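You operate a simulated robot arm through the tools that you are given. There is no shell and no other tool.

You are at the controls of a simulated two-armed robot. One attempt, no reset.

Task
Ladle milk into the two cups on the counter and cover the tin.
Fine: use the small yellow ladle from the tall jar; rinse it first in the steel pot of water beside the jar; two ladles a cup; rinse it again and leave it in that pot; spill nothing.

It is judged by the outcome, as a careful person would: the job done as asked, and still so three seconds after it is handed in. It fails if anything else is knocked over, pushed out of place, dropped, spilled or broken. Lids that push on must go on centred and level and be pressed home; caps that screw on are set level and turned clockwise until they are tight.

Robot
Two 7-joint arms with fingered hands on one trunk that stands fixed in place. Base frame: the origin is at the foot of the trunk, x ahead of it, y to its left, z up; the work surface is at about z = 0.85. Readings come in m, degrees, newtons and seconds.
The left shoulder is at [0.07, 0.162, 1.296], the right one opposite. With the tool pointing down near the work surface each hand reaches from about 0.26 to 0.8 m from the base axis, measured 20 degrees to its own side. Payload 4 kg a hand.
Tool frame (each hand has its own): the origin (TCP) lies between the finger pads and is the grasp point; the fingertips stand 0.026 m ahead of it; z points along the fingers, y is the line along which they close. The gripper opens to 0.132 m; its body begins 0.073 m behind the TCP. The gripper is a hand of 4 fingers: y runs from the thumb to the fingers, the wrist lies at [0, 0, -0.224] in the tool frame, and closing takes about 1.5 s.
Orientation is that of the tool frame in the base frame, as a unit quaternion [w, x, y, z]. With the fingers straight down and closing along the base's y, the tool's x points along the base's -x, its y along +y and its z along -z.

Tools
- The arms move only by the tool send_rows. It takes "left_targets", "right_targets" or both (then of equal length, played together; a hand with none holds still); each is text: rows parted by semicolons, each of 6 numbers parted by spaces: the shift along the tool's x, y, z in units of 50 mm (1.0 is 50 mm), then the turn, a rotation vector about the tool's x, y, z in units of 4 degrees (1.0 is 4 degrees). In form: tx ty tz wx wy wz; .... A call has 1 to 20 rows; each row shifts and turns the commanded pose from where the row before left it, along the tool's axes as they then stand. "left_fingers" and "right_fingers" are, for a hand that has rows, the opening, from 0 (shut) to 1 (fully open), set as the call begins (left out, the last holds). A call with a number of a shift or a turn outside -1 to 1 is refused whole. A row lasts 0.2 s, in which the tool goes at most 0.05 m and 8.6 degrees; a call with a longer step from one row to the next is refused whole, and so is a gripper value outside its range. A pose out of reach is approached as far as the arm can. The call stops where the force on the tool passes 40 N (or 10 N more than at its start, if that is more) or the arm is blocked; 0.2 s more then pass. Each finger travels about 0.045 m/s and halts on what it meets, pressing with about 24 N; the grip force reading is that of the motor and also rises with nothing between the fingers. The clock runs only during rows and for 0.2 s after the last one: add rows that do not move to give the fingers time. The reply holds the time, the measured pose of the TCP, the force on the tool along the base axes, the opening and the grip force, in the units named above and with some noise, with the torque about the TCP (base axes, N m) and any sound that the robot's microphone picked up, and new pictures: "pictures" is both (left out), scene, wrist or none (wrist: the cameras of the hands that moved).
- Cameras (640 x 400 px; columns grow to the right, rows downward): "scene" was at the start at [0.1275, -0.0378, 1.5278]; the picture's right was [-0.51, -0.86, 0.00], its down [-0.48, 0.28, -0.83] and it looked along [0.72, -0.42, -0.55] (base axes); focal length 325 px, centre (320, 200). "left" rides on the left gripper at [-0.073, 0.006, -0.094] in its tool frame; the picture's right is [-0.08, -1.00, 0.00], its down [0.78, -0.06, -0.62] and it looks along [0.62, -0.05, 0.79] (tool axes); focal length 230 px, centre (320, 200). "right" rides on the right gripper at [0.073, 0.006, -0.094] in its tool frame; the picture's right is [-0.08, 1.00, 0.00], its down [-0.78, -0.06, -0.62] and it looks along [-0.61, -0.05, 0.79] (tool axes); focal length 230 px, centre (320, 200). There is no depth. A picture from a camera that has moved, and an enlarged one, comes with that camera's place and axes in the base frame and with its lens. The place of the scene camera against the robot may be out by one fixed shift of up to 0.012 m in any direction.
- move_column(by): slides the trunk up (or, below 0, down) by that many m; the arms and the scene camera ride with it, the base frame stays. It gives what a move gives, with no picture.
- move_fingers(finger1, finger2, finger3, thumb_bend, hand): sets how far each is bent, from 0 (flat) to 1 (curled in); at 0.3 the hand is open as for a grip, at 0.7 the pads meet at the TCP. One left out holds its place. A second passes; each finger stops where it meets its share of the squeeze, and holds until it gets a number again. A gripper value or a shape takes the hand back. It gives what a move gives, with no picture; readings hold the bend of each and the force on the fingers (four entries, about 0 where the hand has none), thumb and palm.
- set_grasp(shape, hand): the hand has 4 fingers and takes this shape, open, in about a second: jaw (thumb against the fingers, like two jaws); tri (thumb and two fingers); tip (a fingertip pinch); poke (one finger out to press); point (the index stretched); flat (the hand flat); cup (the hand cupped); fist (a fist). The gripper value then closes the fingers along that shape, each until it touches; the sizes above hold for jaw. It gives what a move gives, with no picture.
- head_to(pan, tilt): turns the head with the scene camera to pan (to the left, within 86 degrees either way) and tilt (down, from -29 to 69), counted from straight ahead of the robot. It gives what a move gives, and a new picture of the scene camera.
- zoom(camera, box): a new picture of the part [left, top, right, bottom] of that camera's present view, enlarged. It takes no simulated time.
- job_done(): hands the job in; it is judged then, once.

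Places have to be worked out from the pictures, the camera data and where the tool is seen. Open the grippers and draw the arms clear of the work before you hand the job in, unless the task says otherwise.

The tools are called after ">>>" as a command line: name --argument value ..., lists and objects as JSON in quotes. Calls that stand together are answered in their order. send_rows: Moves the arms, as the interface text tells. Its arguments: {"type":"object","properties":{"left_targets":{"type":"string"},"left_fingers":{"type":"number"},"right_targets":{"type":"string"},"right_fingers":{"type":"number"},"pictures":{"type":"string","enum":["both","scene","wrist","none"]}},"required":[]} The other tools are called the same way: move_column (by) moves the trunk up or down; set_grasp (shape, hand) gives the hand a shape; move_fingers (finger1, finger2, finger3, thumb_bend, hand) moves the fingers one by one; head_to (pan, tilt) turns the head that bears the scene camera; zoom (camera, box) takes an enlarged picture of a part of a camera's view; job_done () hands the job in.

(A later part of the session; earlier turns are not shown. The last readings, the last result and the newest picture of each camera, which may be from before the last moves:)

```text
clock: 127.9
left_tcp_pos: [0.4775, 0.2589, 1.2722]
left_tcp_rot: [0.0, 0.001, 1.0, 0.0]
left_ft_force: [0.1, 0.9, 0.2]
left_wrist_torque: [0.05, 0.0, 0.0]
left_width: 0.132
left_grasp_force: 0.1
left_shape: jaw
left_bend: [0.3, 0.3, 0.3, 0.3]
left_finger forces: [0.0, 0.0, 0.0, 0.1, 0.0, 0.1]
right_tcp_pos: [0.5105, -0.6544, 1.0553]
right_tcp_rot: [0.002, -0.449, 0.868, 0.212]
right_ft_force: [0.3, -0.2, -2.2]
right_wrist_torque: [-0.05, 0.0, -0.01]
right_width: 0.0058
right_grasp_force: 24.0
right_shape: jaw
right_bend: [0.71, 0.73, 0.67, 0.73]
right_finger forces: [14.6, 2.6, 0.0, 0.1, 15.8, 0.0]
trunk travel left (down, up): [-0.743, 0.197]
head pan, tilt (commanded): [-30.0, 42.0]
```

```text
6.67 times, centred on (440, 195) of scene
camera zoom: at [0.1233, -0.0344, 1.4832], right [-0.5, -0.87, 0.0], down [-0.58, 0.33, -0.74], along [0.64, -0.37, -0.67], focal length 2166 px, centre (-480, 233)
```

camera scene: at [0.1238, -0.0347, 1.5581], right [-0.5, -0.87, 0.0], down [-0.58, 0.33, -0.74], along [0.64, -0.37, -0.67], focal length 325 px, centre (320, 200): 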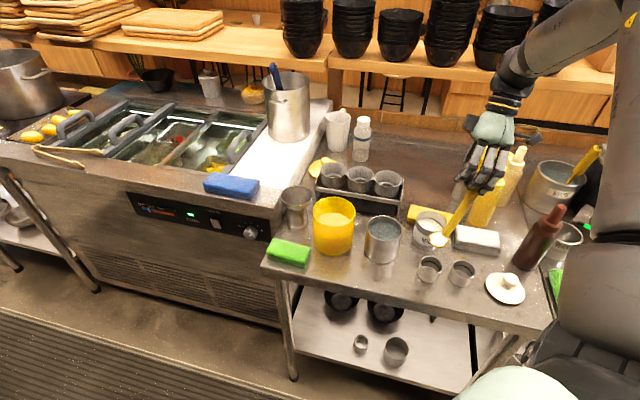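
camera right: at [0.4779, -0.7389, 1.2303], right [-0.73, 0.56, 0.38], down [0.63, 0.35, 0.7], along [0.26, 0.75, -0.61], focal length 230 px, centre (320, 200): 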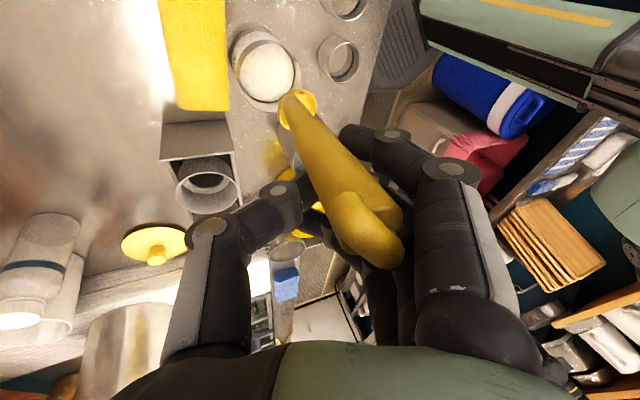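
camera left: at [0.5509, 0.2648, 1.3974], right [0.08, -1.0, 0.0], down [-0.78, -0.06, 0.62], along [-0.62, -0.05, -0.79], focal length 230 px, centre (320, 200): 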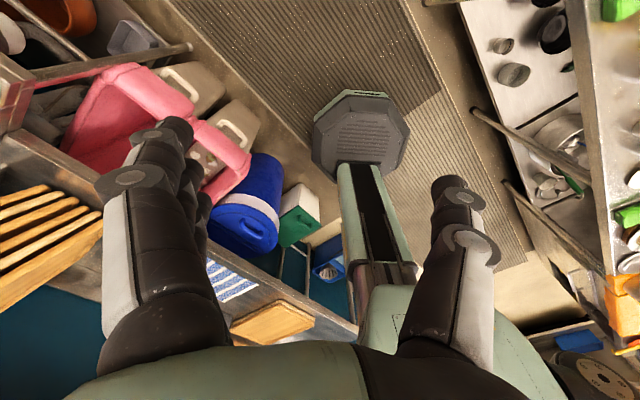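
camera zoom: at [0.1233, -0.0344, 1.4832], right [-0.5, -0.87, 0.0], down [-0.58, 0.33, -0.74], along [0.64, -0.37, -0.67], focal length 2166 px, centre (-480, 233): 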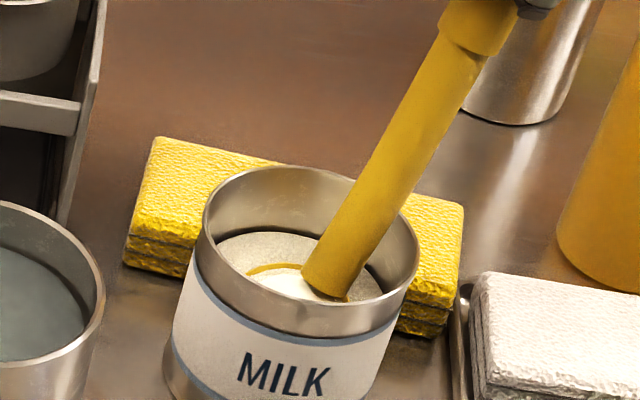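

A thin arc of the far rim still shows, so I'll go 15 mm deeper to fill it completely.

>>> move_column --by -0.015

>>> zoom --camera "scene" --box '[400, 160, 480, 220]'

```text
clock: 128.5
left_tcp_pos: [0.4769, 0.2597, 1.2578]
left_tcp_rot: [-0.001, 0.0, 1.0, 0.0]
left_ft_force: [-0.7, -0.1, -0.5]
left_wrist_torque: [0.0, -0.02, 0.0]
left_width: 0.132
left_grasp_force: 0.0
left_shape: jaw
left_bend: [0.3, 0.3, 0.3, 0.3]
left_finger forces: [0.1, 0.0, 0.1, 0.1, 0.0, 0.0]
right_tcp_pos: [0.5107, -0.6531, 1.0393]
right_tcp_rot: [0.003, -0.448, 0.869, 0.212]
right_ft_force: [0.4, 1.1, -1.1]
right_wrist_torque: [0.01, 0.04, -0.05]
right_width: 0.0062
right_grasp_force: 23.7
right_shape: jaw
right_bend: [0.71, 0.73, 0.67, 0.73]
right_finger forces: [14.5, 2.6, 0.0, 0.0, 15.9, 0.1]
trunk travel left (down, up): [-0.728, 0.212]
head pan, tilt (commanded): [-30.0, 42.0]
```

```text
6.67 times, centred on (440, 190) of scene
camera zoom: at [0.1235, -0.0344, 1.4681], right [-0.5, -0.87, 0.0], down [-0.58, 0.33, -0.74], along [0.64, -0.37, -0.67], focal length 2166 px, centre (-480, 267)
```

zoom: 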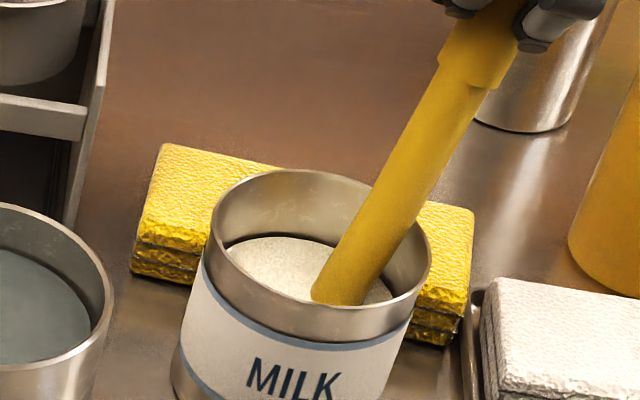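

The bowl is submerged. I'll lift it out, slowly at first.

>>> move_column --by 0.022

>>> move_column --by 0.068

>>> zoom --camera "scene" --box '[410, 185, 460, 225]'

```text
clock: 129.2
left_tcp_pos: [0.4755, 0.2598, 1.2793]
left_tcp_rot: [0.001, -0.001, 1.0, 0.001]
left_ft_force: [0.3, 0.3, -0.3]
left_wrist_torque: [0.02, 0.0, -0.05]
left_width: 0.1318
left_grasp_force: 0.1
left_shape: jaw
left_bend: [0.3, 0.3, 0.3, 0.3]
left_finger forces: [0.0, 0.0, 0.1, 0.0, 0.0, 0.0]
right_tcp_pos: [0.5106, -0.6539, 1.0631]
right_tcp_rot: [0.004, -0.448, 0.868, 0.212]
right_ft_force: [0.7, 0.6, 0.1]
right_wrist_torque: [-0.01, -0.01, -0.04]
right_width: 0.0059
right_grasp_force: 24.1
right_shape: jaw
right_bend: [0.71, 0.73, 0.67, 0.73]
right_finger forces: [14.5, 2.6, 0.0, 0.0, 15.9, 0.0]
trunk travel left (down, up): [-0.75, 0.19]
head pan, tilt (commanded): [-30.0, 42.0]
```

```text
clock: 130.3
left_tcp_pos: [0.4778, 0.2607, 1.3472]
left_tcp_rot: [-0.001, -0.001, 1.0, 0.0]
left_ft_force: [-0.4, 0.2, 0.0]
left_wrist_torque: [0.0, 0.02, 0.03]
left_width: 0.1318
left_grasp_force: 0.0
left_shape: jaw
left_bend: [0.3, 0.3, 0.3, 0.3]
left_finger forces: [0.0, 0.1, 0.1, 0.0, 0.1, 0.1]
right_tcp_pos: [0.5105, -0.6541, 1.132]
right_tcp_rot: [0.002, -0.448, 0.868, 0.212]
right_ft_force: [-0.5, 0.2, -0.8]
right_wrist_torque: [-0.03, -0.03, -0.01]
right_width: 0.0064
right_grasp_force: 23.8
right_shape: jaw
right_bend: [0.71, 0.73, 0.67, 0.73]
right_finger forces: [14.5, 2.6, 0.0, 0.0, 15.8, 0.0]
trunk travel left (down, up): [-0.818, 0.122]
head pan, tilt (commanded): [-30.0, 42.0]
```

```text
10.00 times, centred on (435, 205) of scene
camera zoom: at [0.1235, -0.0344, 1.5581], right [-0.5, -0.87, 0.0], down [-0.58, 0.33, -0.74], along [0.64, -0.37, -0.67], focal length 3249 px, centre (-830, 150)
```

zoom: 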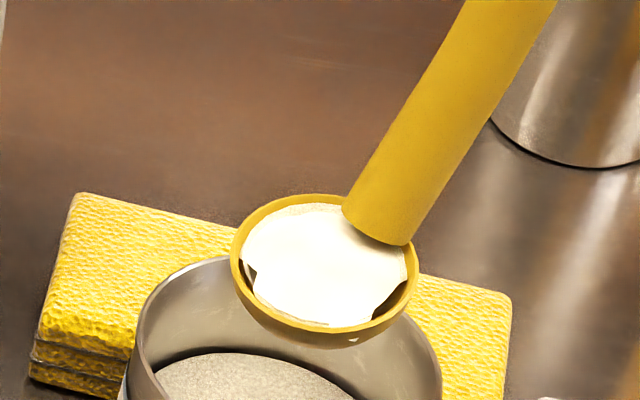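

Third ladleful is ready. I'll carry it level straight across to the second cup.

>>> send_rows --right_targets "0.125 0.209 0.0576 0 0 0; 0.125 0.209 0.0576 0 0 0; 0.125 0.209 0.0576 0 0 0; 0.125 0.209 0.0576 0 0 0; 0.125 0.209 0.0576 0 0 0; 0.125 0.209 0.0576 0 0 0; 0.125 0.209 0.0576 0 0 0; 0.125 0.209 0.0576 0 0 0; 0.125 0.209 0.0576 0 0 0; 0.125 0.209 0.0576 0 0 0; 0.04 -0.0755 0.187 0 0 0; 0.04 -0.0755 0.187 0 0 0; 0 0 0 0 0 0" --pictures "none"

>>> zoom --camera "scene" --box '[410, 210, 510, 300]'

>>> zoom --camera "right" --box '[200, 20, 380, 180]'

```text
clock: 133.1
left_tcp_pos: [0.4765, 0.261, 1.348]
left_tcp_rot: [0.0, -0.002, 1.0, 0.001]
left_ft_force: [0.5, -0.2, -0.3]
left_wrist_torque: [0.02, 0.03, -0.01]
left_width: 0.1318
left_grasp_force: 0.1
left_shape: jaw
left_bend: [0.3, 0.3, 0.3, 0.3]
left_finger forces: [0.0, 0.0, 0.0, 0.1, 0.1, 0.1]
right_tcp_pos: [0.3867, -0.6371, 1.1101]
right_tcp_rot: [0.003, -0.448, 0.869, 0.211]
right_ft_force: [0.8, -0.1, -1.0]
right_wrist_torque: [-0.02, 0.0, -0.01]
right_width: 0.0061
right_grasp_force: 23.8
right_shape: jaw
right_bend: [0.71, 0.73, 0.67, 0.73]
right_finger forces: [14.3, 2.7, 0.1, 0.0, 15.6, 0.0]
trunk travel left (down, up): [-0.818, 0.122]
head pan, tilt (commanded): [-30.0, 42.0]
```

```text
4.44 times, centred on (460, 255) of scene
camera zoom: at [0.123, -0.034, 1.5582], right [-0.5, -0.87, 0.0], down [-0.58, 0.33, -0.74], along [0.64, -0.37, -0.67], focal length 1444 px, centre (-302, -44)
```

zoom: 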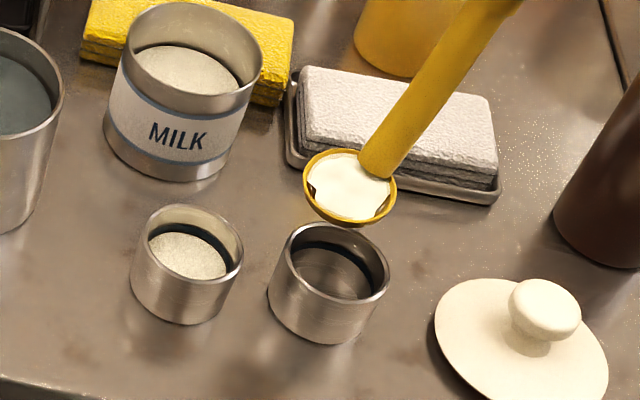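

```text
2.50 times, centred on (290, 100) of right
camera zoom: at [0.3561, -0.7264, 1.1845], right [-0.73, 0.57, 0.38], down [0.63, 0.35, 0.69], along [0.26, 0.74, -0.61], focal length 575 px, centre (395, 450)
```

zoom: 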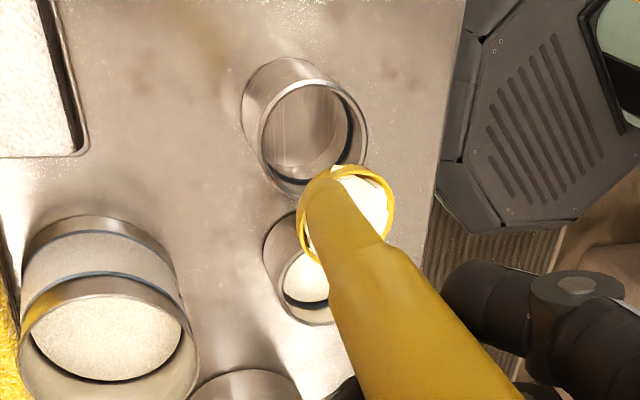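

The bowl is correctly placed relative to the second cup (about 10–12 mm beyond its centre). I'll lower the last 20 mm and begin to tilt.

>>> send_rows --right_targets "0.016 -0.1065 0.18 0 0 0; 0.04 -0.0755 0.187 0 0 0; 0 0 0 0 0 0; 0.064 0.121 0.02 0.5325 -0.246 -0.218; 0.064 0.121 0.02 0.5325 -0.246 -0.218; 0.064 0.121 0.02 0.5325 -0.246 -0.218; 0.064 0.121 0.02 0.5325 -0.246 -0.218" --pictures "none"

>>> zoom --camera "scene" --box '[430, 220, 500, 290]'

```text
clock: 134.7
left_tcp_pos: [0.4762, 0.2605, 1.3472]
left_tcp_rot: [0.0, -0.001, 1.0, -0.001]
left_ft_force: [-0.4, -0.5, 0.5]
left_wrist_torque: [0.0, -0.01, -0.04]
left_width: 0.1318
left_grasp_force: 0.0
left_shape: jaw
left_bend: [0.3, 0.3, 0.3, 0.3]
left_finger forces: [0.0, 0.0, 0.0, 0.0, 0.0, 0.0]
right_tcp_pos: [0.3614, -0.6336, 1.0915]
right_tcp_rot: [0.073, -0.464, 0.868, 0.161]
right_ft_force: [0.4, -0.1, -1.4]
right_wrist_torque: [-0.02, 0.0, 0.0]
right_width: 0.006
right_grasp_force: 24.4
right_shape: jaw
right_bend: [0.71, 0.73, 0.67, 0.73]
right_finger forces: [14.4, 2.7, 0.0, 0.0, 15.5, 0.0]
trunk travel left (down, up): [-0.818, 0.122]
head pan, tilt (commanded): [-30.0, 42.0]
```

```text
5.71 times, centred on (465, 255) of scene
camera zoom: at [0.1224, -0.0343, 1.5582], right [-0.5, -0.87, 0.0], down [-0.58, 0.33, -0.74], along [0.64, -0.37, -0.67], focal length 1856 px, centre (-509, -114)
```

zoom: 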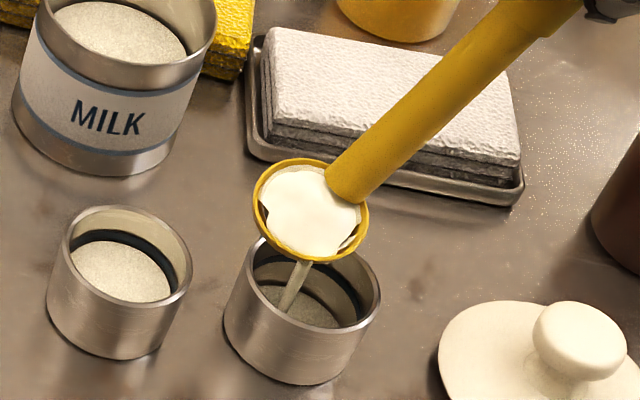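

Milk is running into the second cup's middle and no reach warning came. I'll continue tilting.

>>> send_rows --right_targets "0.064 0.121 0.02 0.5325 -0.246 -0.218; 0.064 0.121 0.02 0.5325 -0.246 -0.218; 0.064 0.121 0.02 0.5325 -0.246 -0.218; 0.064 0.121 0.02 0.5325 -0.246 -0.218; 0.064 0.121 0.02 0.5325 -0.246 -0.218; 0.064 0.121 0.02 0.5325 -0.246 -0.218" --pictures "none"

>>> zoom --camera "scene" --box '[430, 220, 500, 290]'

```text
clock: 136.1
left_tcp_pos: [0.4764, 0.2604, 1.3483]
left_tcp_rot: [0.0, -0.001, 1.0, 0.0]
left_ft_force: [-0.6, -0.2, -0.9]
left_wrist_torque: [-0.02, -0.02, 0.0]
left_width: 0.1316
left_grasp_force: 0.0
left_shape: jaw
left_bend: [0.3, 0.3, 0.3, 0.3]
left_finger forces: [0.0, 0.0, 0.0, 0.0, 0.1, 0.0]
right_tcp_pos: [0.3215, -0.6291, 1.0826]
right_tcp_rot: [0.175, -0.484, 0.853, 0.084]
right_ft_force: [0.2, 0.7, -1.8]
right_wrist_torque: [0.01, -0.02, 0.01]
right_width: 0.0062
right_grasp_force: 23.8
right_shape: jaw
right_bend: [0.71, 0.73, 0.67, 0.73]
right_finger forces: [14.4, 2.5, 0.0, 0.0, 15.5, 0.0]
trunk travel left (down, up): [-0.818, 0.122]
head pan, tilt (commanded): [-30.0, 42.0]
```

```text
5.71 times, centred on (465, 255) of scene
camera zoom: at [0.1226, -0.0344, 1.5582], right [-0.5, -0.87, 0.0], down [-0.58, 0.33, -0.74], along [0.64, -0.37, -0.67], focal length 1856 px, centre (-509, -114)
```

zoom: 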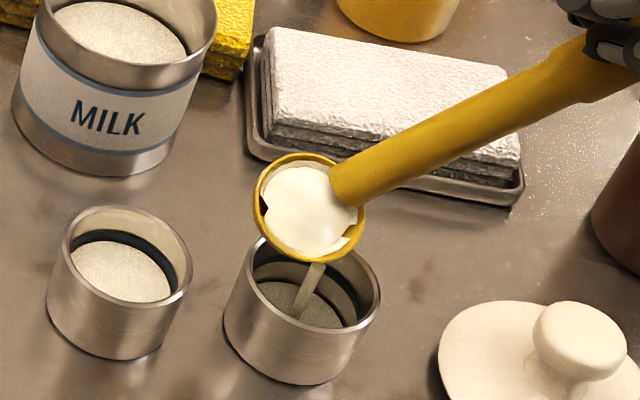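

The pour is steady and inside the cup. I'll keep going.

>>> send_rows --right_targets "0.064 0.121 0.02 0.5325 -0.246 -0.218; 0.064 0.121 0.02 0.5325 -0.246 -0.218; 0.064 0.121 0.02 0.5325 -0.246 -0.218; 0.064 0.121 0.02 0.5325 -0.246 -0.218; 0.064 0.121 0.02 0.5325 -0.246 -0.218; 0.064 0.121 0.02 0.5325 -0.246 -0.218; 0.064 0.121 0.02 0.5325 -0.246 -0.218; 0.064 0.121 0.02 0.5325 -0.246 -0.218" --pictures "none"

>>> zoom --camera "scene" --box '[430, 220, 500, 290]'

```text
clock: 137.9
left_tcp_pos: [0.4768, 0.2595, 1.349]
left_tcp_rot: [0.0, -0.001, 1.0, 0.002]
left_ft_force: [0.2, -0.9, -0.4]
left_wrist_torque: [0.03, -0.03, 0.0]
left_width: 0.1319
left_grasp_force: 0.2
left_shape: jaw
left_bend: [0.3, 0.3, 0.3, 0.3]
left_finger forces: [0.0, 0.0, 0.1, 0.0, 0.0, 0.0]
right_tcp_pos: [0.2738, -0.6227, 1.0559]
right_tcp_rot: [0.308, -0.497, 0.811, -0.022]
right_ft_force: [0.0, -0.2, -0.6]
right_wrist_torque: [-0.01, 0.03, 0.01]
right_width: 0.0059
right_grasp_force: 23.7
right_shape: jaw
right_bend: [0.71, 0.73, 0.67, 0.73]
right_finger forces: [14.6, 2.5, 0.0, 0.0, 15.6, 0.0]
trunk travel left (down, up): [-0.818, 0.122]
head pan, tilt (commanded): [-30.0, 42.0]
```

```text
5.71 times, centred on (465, 255) of scene
camera zoom: at [0.1225, -0.0346, 1.5582], right [-0.5, -0.87, 0.0], down [-0.58, 0.33, -0.74], along [0.64, -0.37, -0.67], focal length 1856 px, centre (-509, -114)
```

zoom: 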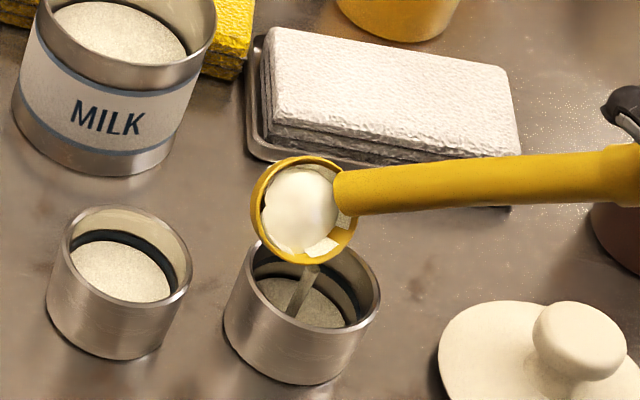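

Two thirds done. I'll complete the tilt and let it drain.

>>> send_rows --right_targets "0.064 0.121 0.02 0.5325 -0.246 -0.218; 0.064 0.121 0.02 0.5325 -0.246 -0.218; 0.064 0.121 0.02 0.5325 -0.246 -0.218; 0.064 0.121 0.02 0.5325 -0.246 -0.218; 0.064 0.121 0.02 0.5325 -0.246 -0.218; 0.064 0.121 0.02 0.5325 -0.246 -0.218; 0.064 0.121 0.02 0.5325 -0.246 -0.218; 0.064 0.121 0.02 0.5325 -0.246 -0.218; 0.064 0.121 0.02 0.5325 -0.246 -0.218; 0.064 0.121 0.02 0.5325 -0.246 -0.218; 0.064 0.121 0.02 0.5325 -0.246 -0.218; 0.064 0.121 0.02 0.5325 -0.246 -0.218; 0 0 0 0 0 0; 0 0 0 0 0 0; 0 0 0 0 0 0" --pictures "none"

>>> zoom --camera "scene" --box '[400, 210, 540, 310]'

```text
clock: 141.1
left_tcp_pos: [0.476, 0.2592, 1.3476]
left_tcp_rot: [0.0, 0.0, 1.0, 0.002]
left_ft_force: [0.0, -0.2, 0.1]
left_wrist_torque: [0.01, -0.01, 0.0]
left_width: 0.1318
left_grasp_force: 0.1
left_shape: jaw
left_bend: [0.3, 0.3, 0.3, 0.3]
left_finger forces: [0.0, 0.0, 0.0, 0.0, 0.1, 0.1]
right_tcp_pos: [0.2267, -0.6165, 0.9911]
right_tcp_rot: [0.487, -0.487, 0.703, -0.176]
right_ft_force: [-0.3, 0.0, -0.5]
right_wrist_torque: [-0.01, 0.06, -0.01]
right_width: 0.006
right_grasp_force: 24.0
right_shape: jaw
right_bend: [0.71, 0.73, 0.67, 0.73]
right_finger forces: [14.8, 2.4, 0.0, 0.1, 15.6, 0.0]
trunk travel left (down, up): [-0.818, 0.122]
head pan, tilt (commanded): [-30.0, 42.0]
```

```text
4.00 times, centred on (470, 260) of scene
camera zoom: at [0.1234, -0.0347, 1.5581], right [-0.5, -0.87, 0.0], down [-0.58, 0.33, -0.74], along [0.64, -0.37, -0.67], focal length 1300 px, centre (-280, -40)
```

zoom: 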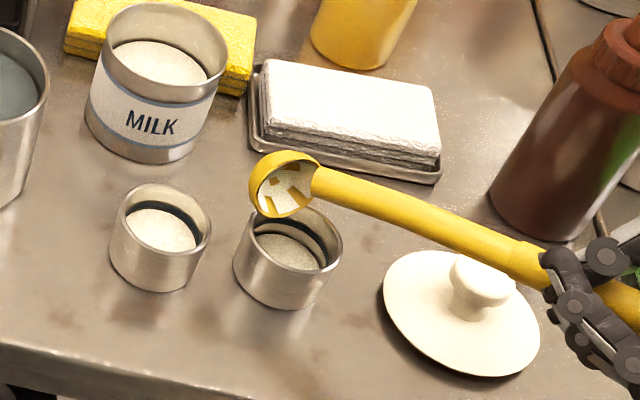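

The third ladleful is in cup two, with nothing spilled. I'll turn back to level over the cup.

>>> send_rows --right_targets "-0.097 -0.195 -0.017 -0.841 0.389 0.344; -0.097 -0.195 -0.017 -0.841 0.389 0.344; -0.097 -0.195 -0.017 -0.841 0.389 0.344; -0.097 -0.195 -0.017 -0.841 0.389 0.344; -0.097 -0.195 -0.017 -0.841 0.389 0.344; -0.097 -0.195 -0.017 -0.841 0.389 0.344; -0.097 -0.195 -0.017 -0.841 0.389 0.344; -0.097 -0.195 -0.017 -0.841 0.389 0.344; -0.097 -0.195 -0.017 -0.841 0.389 0.344; -0.097 -0.195 -0.017 -0.841 0.389 0.344; -0.097 -0.195 -0.017 -0.841 0.389 0.344; -0.097 -0.195 -0.017 -0.841 0.389 0.344; -0.097 -0.195 -0.017 -0.841 0.389 0.344; -0.097 -0.195 -0.017 -0.841 0.389 0.344; -0.097 -0.195 -0.017 -0.841 0.389 0.344; -0.097 -0.195 -0.017 -0.841 0.389 0.344; -0.097 -0.195 -0.017 -0.841 0.389 0.344; -0.097 -0.195 -0.017 -0.841 0.389 0.344; -0.097 -0.195 -0.017 -0.841 0.389 0.344; 0 0 0 0 0 0" --pictures "none"

>>> zoom --camera "scene" --box '[410, 200, 510, 300]'

>>> zoom --camera "right" --box '[200, 20, 380, 180]'

```text
clock: 145.3
left_tcp_pos: [0.4759, 0.2595, 1.3474]
left_tcp_rot: [0.0, 0.0, 1.0, 0.0]
left_ft_force: [1.0, -0.3, -0.4]
left_wrist_torque: [0.0, -0.01, 0.02]
left_width: 0.1318
left_grasp_force: 0.0
left_shape: jaw
left_bend: [0.3, 0.3, 0.3, 0.3]
left_finger forces: [0.0, 0.1, 0.0, 0.0, 0.1, 0.1]
right_tcp_pos: [0.3931, -0.64, 1.0892]
right_tcp_rot: [0.001, -0.446, 0.87, 0.211]
right_ft_force: [0.3, 0.0, -1.0]
right_wrist_torque: [0.0, 0.01, -0.03]
right_width: 0.0058
right_grasp_force: 24.2
right_shape: jaw
right_bend: [0.71, 0.73, 0.67, 0.73]
right_finger forces: [14.5, 2.1, 0.0, 0.1, 15.9, 0.1]
trunk travel left (down, up): [-0.818, 0.122]
head pan, tilt (commanded): [-30.0, 42.0]
```

```text
4.00 times, centred on (460, 250) of scene
camera zoom: at [0.1228, -0.0345, 1.5582], right [-0.5, -0.87, 0.0], down [-0.58, 0.33, -0.74], along [0.64, -0.37, -0.67], focal length 1300 px, centre (-240, 0)
```

zoom: 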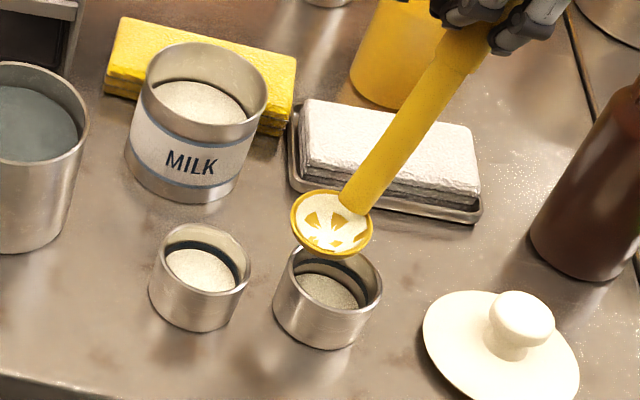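

```text
2.50 times, centred on (290, 100) of right
camera zoom: at [0.3618, -0.7281, 1.1639], right [-0.73, 0.57, 0.38], down [0.63, 0.35, 0.69], along [0.26, 0.74, -0.62], focal length 575 px, centre (395, 450)
```

zoom: 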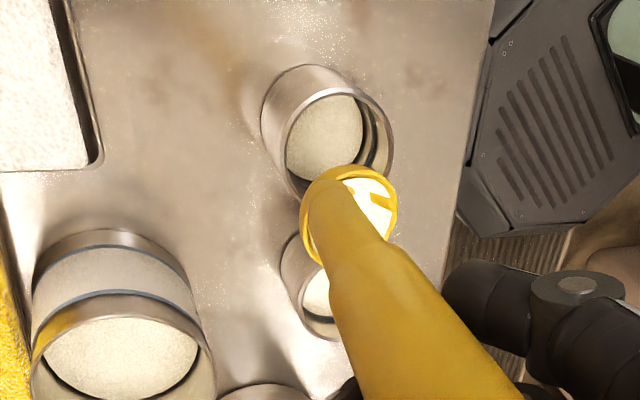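

Now for the fourth ladleful: up, and level back over the tin.

>>> send_rows --right_targets "-0.08 0.154 -0.383 0 0 0; -0.08 0.154 -0.383 0 0 0; -0.152 -0.25 -0.069 0 0 0; -0.152 -0.25 -0.069 0 0 0; -0.152 -0.25 -0.069 0 0 0; -0.152 -0.25 -0.069 0 0 0; -0.152 -0.25 -0.069 0 0 0; -0.152 -0.25 -0.069 0 0 0; -0.152 -0.25 -0.069 0 0 0; -0.152 -0.25 -0.069 0 0 0; 0 0 0 0 0 0" --pictures "none"

>>> zoom --camera "scene" --box '[410, 180, 470, 230]'

>>> zoom --camera "right" --box '[200, 20, 380, 180]'

```text
clock: 147.7
left_tcp_pos: [0.4766, 0.2597, 1.3476]
left_tcp_rot: [0.0, 0.0, 1.0, 0.0]
left_ft_force: [0.6, -0.6, 0.4]
left_wrist_torque: [-0.01, -0.01, 0.01]
left_width: 0.1316
left_grasp_force: 0.0
left_shape: jaw
left_bend: [0.3, 0.3, 0.3, 0.3]
left_finger forces: [0.1, 0.0, 0.0, 0.0, 0.1, 0.0]
right_tcp_pos: [0.511, -0.6532, 1.1304]
right_tcp_rot: [0.002, -0.446, 0.87, 0.21]
right_ft_force: [0.2, 0.7, -0.4]
right_wrist_torque: [-0.02, -0.01, 0.0]
right_width: 0.0059
right_grasp_force: 24.2
right_shape: jaw
right_bend: [0.71, 0.73, 0.67, 0.73]
right_finger forces: [14.7, 2.2, 0.0, 0.1, 15.9, 0.0]
trunk travel left (down, up): [-0.818, 0.122]
head pan, tilt (commanded): [-30.0, 42.0]
```

```text
8.00 times, centred on (440, 205) of scene
camera zoom: at [0.1229, -0.0343, 1.5582], right [-0.5, -0.87, 0.0], down [-0.58, 0.33, -0.74], along [0.64, -0.37, -0.67], focal length 2599 px, centre (-640, 160)
```

zoom: 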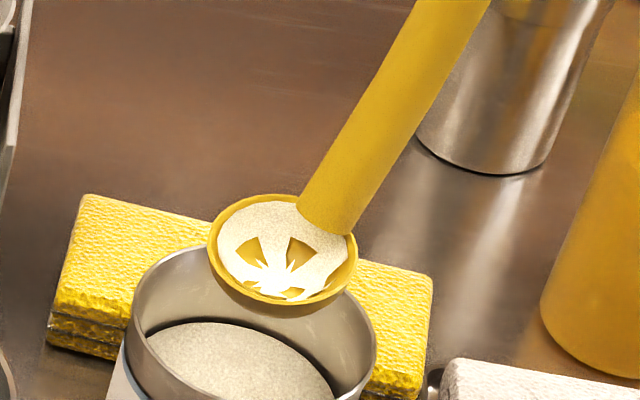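

```text
2.50 times, centred on (290, 100) of right
camera zoom: at [0.4807, -0.7418, 1.2063], right [-0.73, 0.57, 0.38], down [0.63, 0.35, 0.69], along [0.26, 0.74, -0.62], focal length 575 px, centre (395, 450)
```

zoom: 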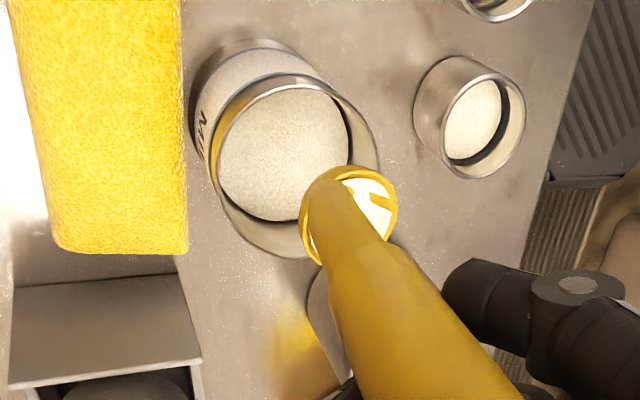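

Same alignment. I'll lower in two steps for the fourth fill, staying clear of the tin's bottom.

>>> move_column --by -0.076

>>> move_column --by -0.015

>>> zoom --camera "scene" --box '[400, 160, 480, 220]'

>>> zoom --camera "right" --box '[220, 30, 380, 180]'

```text
clock: 148.8
left_tcp_pos: [0.4765, 0.2591, 1.2712]
left_tcp_rot: [0.001, 0.001, 1.0, 0.0]
left_ft_force: [0.2, 0.0, -0.4]
left_wrist_torque: [0.01, -0.01, -0.01]
left_width: 0.1319
left_grasp_force: 0.0
left_shape: jaw
left_bend: [0.3, 0.3, 0.3, 0.3]
left_finger forces: [0.0, 0.1, 0.0, 0.0, 0.1, 0.1]
right_tcp_pos: [0.5109, -0.6535, 1.0547]
right_tcp_rot: [0.001, -0.447, 0.869, 0.21]
right_ft_force: [-0.6, 0.2, -0.5]
right_wrist_torque: [-0.01, 0.0, -0.01]
right_width: 0.0058
right_grasp_force: 24.0
right_shape: jaw
right_bend: [0.71, 0.73, 0.67, 0.73]
right_finger forces: [14.6, 2.2, 0.1, 0.1, 15.9, 0.0]
trunk travel left (down, up): [-0.742, 0.198]
head pan, tilt (commanded): [-30.0, 42.0]
```

```text
clock: 149.4
left_tcp_pos: [0.4771, 0.261, 1.2569]
left_tcp_rot: [0.0, -0.001, 1.0, 0.0]
left_ft_force: [0.1, 0.1, -0.1]
left_wrist_torque: [-0.01, 0.01, 0.02]
left_width: 0.1318
left_grasp_force: 0.0
left_shape: jaw
left_bend: [0.3, 0.3, 0.3, 0.3]
left_finger forces: [0.0, 0.0, 0.0, 0.0, 0.0, 0.1]
right_tcp_pos: [0.5124, -0.6529, 1.0408]
right_tcp_rot: [0.002, -0.447, 0.87, 0.21]
right_ft_force: [-1.1, 0.8, -0.7]
right_wrist_torque: [-0.02, -0.01, 0.01]
right_width: 0.006
right_grasp_force: 24.5
right_shape: jaw
right_bend: [0.71, 0.73, 0.67, 0.73]
right_finger forces: [14.7, 2.2, 0.1, 0.0, 15.8, 0.1]
trunk travel left (down, up): [-0.727, 0.213]
head pan, tilt (commanded): [-30.0, 42.0]
```

```text
6.67 times, centred on (440, 190) of scene
camera zoom: at [0.1235, -0.0344, 1.4671], right [-0.5, -0.87, 0.0], down [-0.58, 0.33, -0.74], along [0.64, -0.37, -0.67], focal length 2166 px, centre (-480, 267)
```

zoom: 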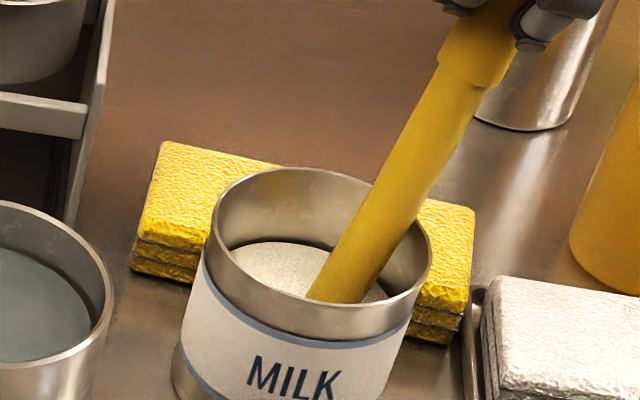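

```text
2.67 times, centred on (300, 105) of right
camera zoom: at [0.4812, -0.7419, 1.1149], right [-0.73, 0.57, 0.38], down [0.63, 0.35, 0.69], along [0.26, 0.74, -0.62], focal length 614 px, centre (373, 453)
```

zoom: 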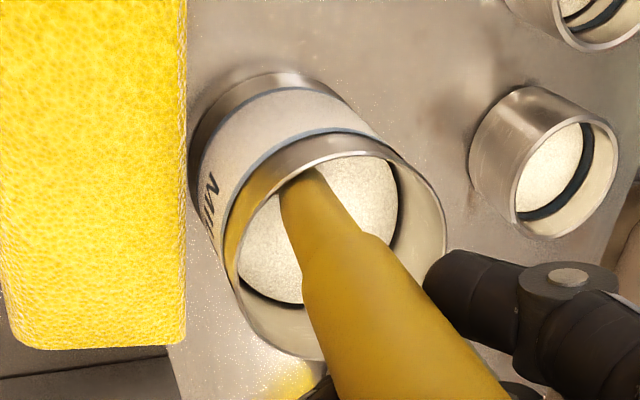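

The bowl is fully under. I'll lift it out gently.

>>> move_column --by 0.022

>>> move_column --by 0.069

>>> zoom --camera "scene" --box '[410, 185, 460, 225]'

```text
clock: 150.1
left_tcp_pos: [0.4765, 0.26, 1.2791]
left_tcp_rot: [0.0, -0.001, 1.0, 0.0]
left_ft_force: [0.3, 1.2, 0.9]
left_wrist_torque: [0.03, 0.01, -0.04]
left_width: 0.1319
left_grasp_force: 0.0
left_shape: jaw
left_bend: [0.3, 0.3, 0.3, 0.3]
left_finger forces: [0.0, 0.0, 0.0, 0.0, 0.0, 0.1]
right_tcp_pos: [0.5109, -0.6543, 1.0614]
right_tcp_rot: [0.002, -0.446, 0.87, 0.211]
right_ft_force: [-0.6, 0.7, -1.0]
right_wrist_torque: [-0.05, -0.04, -0.03]
right_width: 0.0059
right_grasp_force: 23.9
right_shape: jaw
right_bend: [0.71, 0.73, 0.67, 0.73]
right_finger forces: [14.7, 2.2, 0.0, 0.0, 15.9, 0.0]
trunk travel left (down, up): [-0.749, 0.191]
head pan, tilt (commanded): [-30.0, 42.0]
```

```text
clock: 151.2
left_tcp_pos: [0.4769, 0.2593, 1.3476]
left_tcp_rot: [0.0, -0.001, 1.0, 0.0]
left_ft_force: [0.0, 0.6, -0.5]
left_wrist_torque: [-0.01, -0.02, 0.01]
left_width: 0.1321
left_grasp_force: 0.0
left_shape: jaw
left_bend: [0.3, 0.3, 0.3, 0.3]
left_finger forces: [0.1, 0.0, 0.0, 0.0, 0.1, 0.0]
right_tcp_pos: [0.5119, -0.6537, 1.1299]
right_tcp_rot: [0.001, -0.447, 0.87, 0.21]
right_ft_force: [-0.1, 0.4, -1.1]
right_wrist_torque: [-0.01, 0.0, -0.03]
right_width: 0.0058
right_grasp_force: 24.1
right_shape: jaw
right_bend: [0.71, 0.73, 0.67, 0.73]
right_finger forces: [14.7, 2.2, 0.0, 0.0, 15.9, 0.0]
trunk travel left (down, up): [-0.818, 0.122]
head pan, tilt (commanded): [-30.0, 42.0]
```

```text
10.00 times, centred on (435, 205) of scene
camera zoom: at [0.1235, -0.0344, 1.5581], right [-0.5, -0.87, 0.0], down [-0.58, 0.33, -0.74], along [0.64, -0.37, -0.67], focal length 3249 px, centre (-830, 150)
```

zoom: 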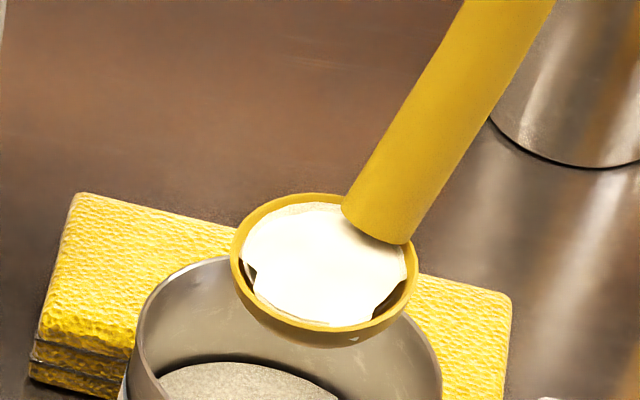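

Full once more. I'll carry it level to the same pouring spot over the second cup.

>>> send_rows --right_targets "0.122 0.208 0.058 0 0 0; 0.122 0.208 0.058 0 0 0; 0.122 0.208 0.058 0 0 0; 0.122 0.208 0.058 0 0 0; 0.122 0.208 0.058 0 0 0; 0.122 0.208 0.058 0 0 0; 0.122 0.208 0.058 0 0 0; 0.122 0.208 0.058 0 0 0; 0.122 0.208 0.058 0 0 0; 0.122 0.208 0.058 0 0 0; 0.038 -0.073 0.182 0 0 0; 0.038 -0.073 0.182 0 0 0; 0.038 -0.073 0.182 0 0 0; 0.038 -0.073 0.182 0 0 0; 0 0 0 0 0 0" --pictures "none"

>>> zoom --camera "scene" --box '[430, 220, 500, 290]'

>>> zoom --camera "right" --box '[200, 20, 380, 180]'

```text
clock: 154.4
left_tcp_pos: [0.4772, 0.2602, 1.3486]
left_tcp_rot: [0.0, 0.0, 1.0, -0.001]
left_ft_force: [-0.2, 0.0, 0.2]
left_wrist_torque: [-0.03, 0.03, -0.03]
left_width: 0.1318
left_grasp_force: 0.0
left_shape: jaw
left_bend: [0.3, 0.3, 0.3, 0.3]
left_finger forces: [0.0, 0.0, 0.0, 0.0, 0.0, 0.0]
right_tcp_pos: [0.39, -0.6364, 1.09]
right_tcp_rot: [0.001, -0.446, 0.87, 0.21]
right_ft_force: [0.4, -0.1, -1.2]
right_wrist_torque: [0.0, 0.0, -0.02]
right_width: 0.0058
right_grasp_force: 23.7
right_shape: jaw
right_bend: [0.71, 0.73, 0.67, 0.73]
right_finger forces: [14.8, 2.2, 0.0, 0.0, 15.8, 0.0]
trunk travel left (down, up): [-0.818, 0.122]
head pan, tilt (commanded): [-30.0, 42.0]
```

```text
5.71 times, centred on (465, 255) of scene
camera zoom: at [0.1235, -0.0344, 1.5581], right [-0.5, -0.87, 0.0], down [-0.58, 0.33, -0.74], along [0.64, -0.37, -0.67], focal length 1856 px, centre (-509, -114)
```

zoom: 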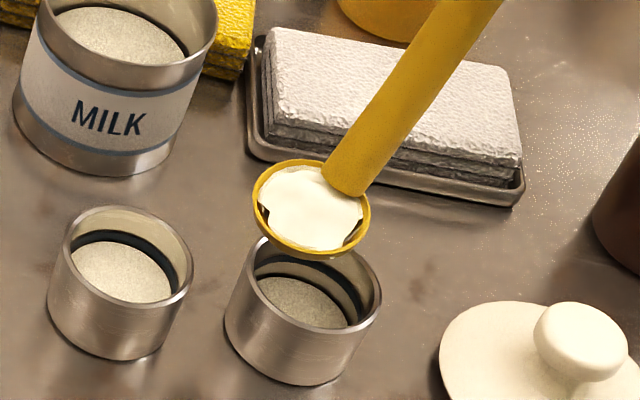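

```text
2.50 times, centred on (290, 100) of right
camera zoom: at [0.3587, -0.7253, 1.1662], right [-0.73, 0.57, 0.38], down [0.63, 0.35, 0.69], along [0.26, 0.74, -0.62], focal length 575 px, centre (395, 450)
```

zoom: 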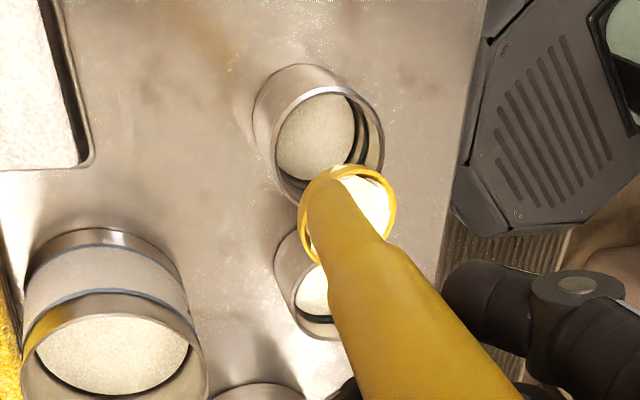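

The ladle is in the same place as for the last pour. I'll begin the fourth and last pour.

>>> send_rows --right_targets "0.064 0.121 0.02 0.5325 -0.246 -0.218; 0.064 0.121 0.02 0.5325 -0.246 -0.218; 0.064 0.121 0.02 0.5325 -0.246 -0.218; 0.064 0.121 0.02 0.5325 -0.246 -0.218; 0.064 0.121 0.02 0.5325 -0.246 -0.218; 0.064 0.121 0.02 0.5325 -0.246 -0.218; 0.064 0.121 0.02 0.5325 -0.246 -0.218; 0.064 0.121 0.02 0.5325 -0.246 -0.218" --pictures "none"

>>> zoom --camera "scene" --box '[430, 220, 500, 290]'

```text
clock: 156.2
left_tcp_pos: [0.4757, 0.2601, 1.3481]
left_tcp_rot: [0.0, -0.001, 1.0, 0.0]
left_ft_force: [-0.3, 0.0, 1.0]
left_wrist_torque: [-0.02, 0.03, -0.01]
left_width: 0.1319
left_grasp_force: 0.1
left_shape: jaw
left_bend: [0.3, 0.3, 0.3, 0.3]
left_finger forces: [0.0, 0.1, 0.2, 0.0, 0.1, 0.1]
right_tcp_pos: [0.3329, -0.6297, 1.0896]
right_tcp_rot: [0.14, -0.477, 0.861, 0.108]
right_ft_force: [0.6, 0.3, -0.6]
right_wrist_torque: [-0.01, 0.0, 0.01]
right_width: 0.0061
right_grasp_force: 24.5
right_shape: jaw
right_bend: [0.71, 0.73, 0.67, 0.73]
right_finger forces: [14.8, 2.2, 0.0, 0.0, 15.6, 0.1]
trunk travel left (down, up): [-0.818, 0.122]
head pan, tilt (commanded): [-30.0, 42.0]
```

```text
5.71 times, centred on (465, 255) of scene
camera zoom: at [0.1223, -0.0344, 1.5582], right [-0.5, -0.87, 0.0], down [-0.58, 0.33, -0.74], along [0.64, -0.37, -0.67], focal length 1856 px, centre (-509, -114)
```

zoom: 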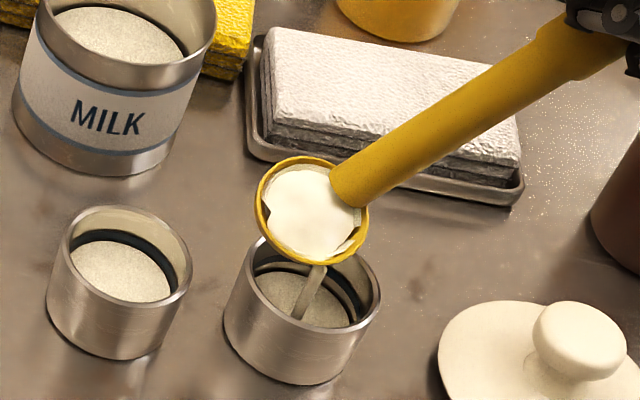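

Good, the stream is inside the cup. I'll continue.

>>> send_rows --right_targets "0.064 0.121 0.02 0.5325 -0.246 -0.218; 0.064 0.121 0.02 0.5325 -0.246 -0.218; 0.064 0.121 0.02 0.5325 -0.246 -0.218; 0.064 0.121 0.02 0.5325 -0.246 -0.218; 0.064 0.121 0.02 0.5325 -0.246 -0.218; 0.064 0.121 0.02 0.5325 -0.246 -0.218; 0.064 0.121 0.02 0.5325 -0.246 -0.218; 0.064 0.121 0.02 0.5325 -0.246 -0.218; 0.064 0.121 0.02 0.5325 -0.246 -0.218; 0.064 0.121 0.02 0.5325 -0.246 -0.218" --pictures "none"

>>> zoom --camera "scene" --box '[430, 220, 500, 290]'

```text
clock: 158.4
left_tcp_pos: [0.4752, 0.2595, 1.3477]
left_tcp_rot: [0.0, -0.001, 1.0, 0.002]
left_ft_force: [-0.2, 0.5, 0.2]
left_wrist_torque: [-0.02, -0.03, 0.01]
left_width: 0.1319
left_grasp_force: 0.1
left_shape: jaw
left_bend: [0.3, 0.3, 0.3, 0.3]
left_finger forces: [0.0, 0.1, 0.1, 0.0, 0.1, 0.0]
right_tcp_pos: [0.2719, -0.6222, 1.0581]
right_tcp_rot: [0.306, -0.496, 0.812, -0.023]
right_ft_force: [0.3, 0.3, -0.6]
right_wrist_torque: [-0.02, -0.01, -0.01]
right_width: 0.006
right_grasp_force: 23.9
right_shape: jaw
right_bend: [0.71, 0.73, 0.67, 0.73]
right_finger forces: [14.9, 2.1, 0.0, 0.0, 15.6, 0.0]
trunk travel left (down, up): [-0.818, 0.122]
head pan, tilt (commanded): [-30.0, 42.0]
```

```text
5.71 times, centred on (465, 255) of scene
camera zoom: at [0.1227, -0.0347, 1.5582], right [-0.5, -0.87, 0.0], down [-0.58, 0.33, -0.74], along [0.64, -0.37, -0.67], focal length 1856 px, centre (-509, -114)
```

zoom: 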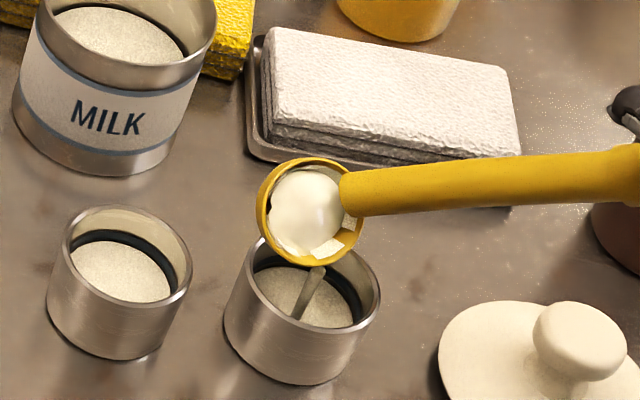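

The second cup is filling toward its line. I'll finish the tilt and let the bowl drain.

>>> send_rows --right_targets "0.064 0.121 0.02 0.5325 -0.246 -0.218; 0.064 0.121 0.02 0.5325 -0.246 -0.218; 0.064 0.121 0.02 0.5325 -0.246 -0.218; 0.064 0.121 0.02 0.5325 -0.246 -0.218; 0.064 0.121 0.02 0.5325 -0.246 -0.218; 0.064 0.121 0.02 0.5325 -0.246 -0.218; 0.064 0.121 0.02 0.5325 -0.246 -0.218; 0.064 0.121 0.02 0.5325 -0.246 -0.218; 0.064 0.121 0.02 0.5325 -0.246 -0.218; 0.064 0.121 0.02 0.5325 -0.246 -0.218; 0.064 0.121 0.02 0.5325 -0.246 -0.218; 0.064 0.121 0.02 0.5325 -0.246 -0.218; 0 0 0 0 0 0; 0 0 0 0 0 0; 0 0 0 0 0 0" --pictures "none"

>>> zoom --camera "scene" --box '[400, 210, 540, 310]'

```text
clock: 161.6
left_tcp_pos: [0.4762, 0.2606, 1.3469]
left_tcp_rot: [0.0, 0.0, 1.0, 0.0]
left_ft_force: [0.2, 0.2, -0.7]
left_wrist_torque: [0.01, 0.01, -0.02]
left_width: 0.1321
left_grasp_force: 0.0
left_shape: jaw
left_bend: [0.3, 0.3, 0.3, 0.3]
left_finger forces: [0.0, 0.0, 0.1, 0.1, 0.1, 0.1]
right_tcp_pos: [0.2247, -0.6147, 0.9912]
right_tcp_rot: [0.486, -0.487, 0.704, -0.177]
right_ft_force: [0.6, 1.0, -0.6]
right_wrist_torque: [-0.02, 0.02, -0.02]
right_width: 0.0059
right_grasp_force: 24.1
right_shape: jaw
right_bend: [0.71, 0.73, 0.67, 0.73]
right_finger forces: [15.1, 2.0, 0.1, 0.0, 15.7, 0.0]
trunk travel left (down, up): [-0.818, 0.122]
head pan, tilt (commanded): [-30.0, 42.0]
```

```text
4.00 times, centred on (470, 260) of scene
camera zoom: at [0.1233, -0.0347, 1.5581], right [-0.5, -0.87, 0.0], down [-0.58, 0.33, -0.74], along [0.64, -0.37, -0.67], focal length 1300 px, centre (-280, -40)
```

zoom: 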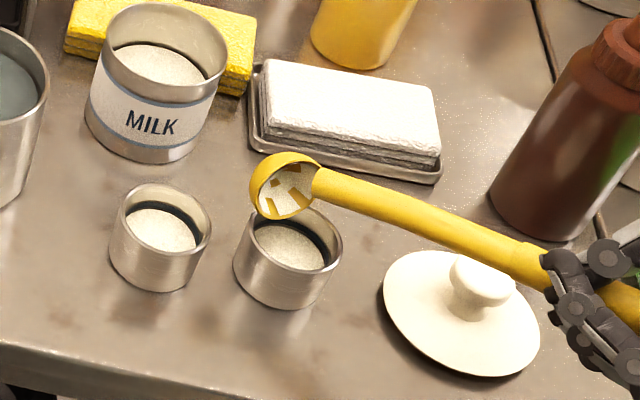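

Both cups now hold two ladlefuls each, and the counter is dry. I'll turn the ladle back level, then take it to the water pot for the final rinse.

>>> send_rows --right_targets "-0.097 -0.195 -0.017 -0.841 0.389 0.344; -0.097 -0.195 -0.017 -0.841 0.389 0.344; -0.097 -0.195 -0.017 -0.841 0.389 0.344; -0.097 -0.195 -0.017 -0.841 0.389 0.344; -0.097 -0.195 -0.017 -0.841 0.389 0.344; -0.097 -0.195 -0.017 -0.841 0.389 0.344; -0.097 -0.195 -0.017 -0.841 0.389 0.344; -0.097 -0.195 -0.017 -0.841 0.389 0.344; -0.097 -0.195 -0.017 -0.841 0.389 0.344; -0.097 -0.195 -0.017 -0.841 0.389 0.344; -0.097 -0.195 -0.017 -0.841 0.389 0.344; -0.097 -0.195 -0.017 -0.841 0.389 0.344; -0.097 -0.195 -0.017 -0.841 0.389 0.344; -0.097 -0.195 -0.017 -0.841 0.389 0.344; -0.097 -0.195 -0.017 -0.841 0.389 0.344; -0.097 -0.195 -0.017 -0.841 0.389 0.344; -0.097 -0.195 -0.017 -0.841 0.389 0.344; -0.097 -0.195 -0.017 -0.841 0.389 0.344; -0.097 -0.195 -0.017 -0.841 0.389 0.344; 0 0 0 0 0 0" --pictures "none"

>>> zoom --camera "scene" --box '[400, 190, 520, 290]'

```text
clock: 165.8
left_tcp_pos: [0.4754, 0.2588, 1.3466]
left_tcp_rot: [0.0, 0.001, 1.0, -0.001]
left_ft_force: [-0.5, -0.1, 1.0]
left_wrist_torque: [0.01, 0.0, 0.0]
left_width: 0.1318
left_grasp_force: 0.1
left_shape: jaw
left_bend: [0.3, 0.3, 0.3, 0.3]
left_finger forces: [0.0, 0.0, 0.0, 0.0, 0.1, 0.0]
right_tcp_pos: [0.3901, -0.6384, 1.0894]
right_tcp_rot: [0.0, -0.445, 0.871, 0.21]
right_ft_force: [-0.4, -0.5, -0.2]
right_wrist_torque: [-0.02, -0.01, 0.0]
right_width: 0.0058
right_grasp_force: 24.6
right_shape: jaw
right_bend: [0.71, 0.73, 0.67, 0.73]
right_finger forces: [14.9, 1.6, 0.1, 0.0, 16.0, 0.0]
trunk travel left (down, up): [-0.818, 0.122]
head pan, tilt (commanded): [-30.0, 42.0]
```

```text
4.00 times, centred on (460, 240) of scene
camera zoom: at [0.1228, -0.0344, 1.5582], right [-0.5, -0.87, 0.0], down [-0.58, 0.33, -0.74], along [0.64, -0.37, -0.67], focal length 1300 px, centre (-240, 40)
```

zoom: 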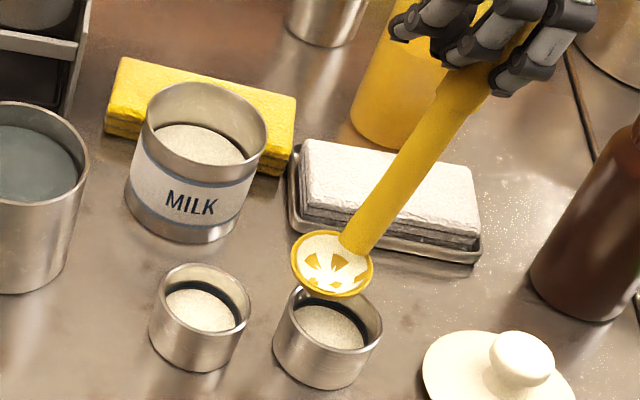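

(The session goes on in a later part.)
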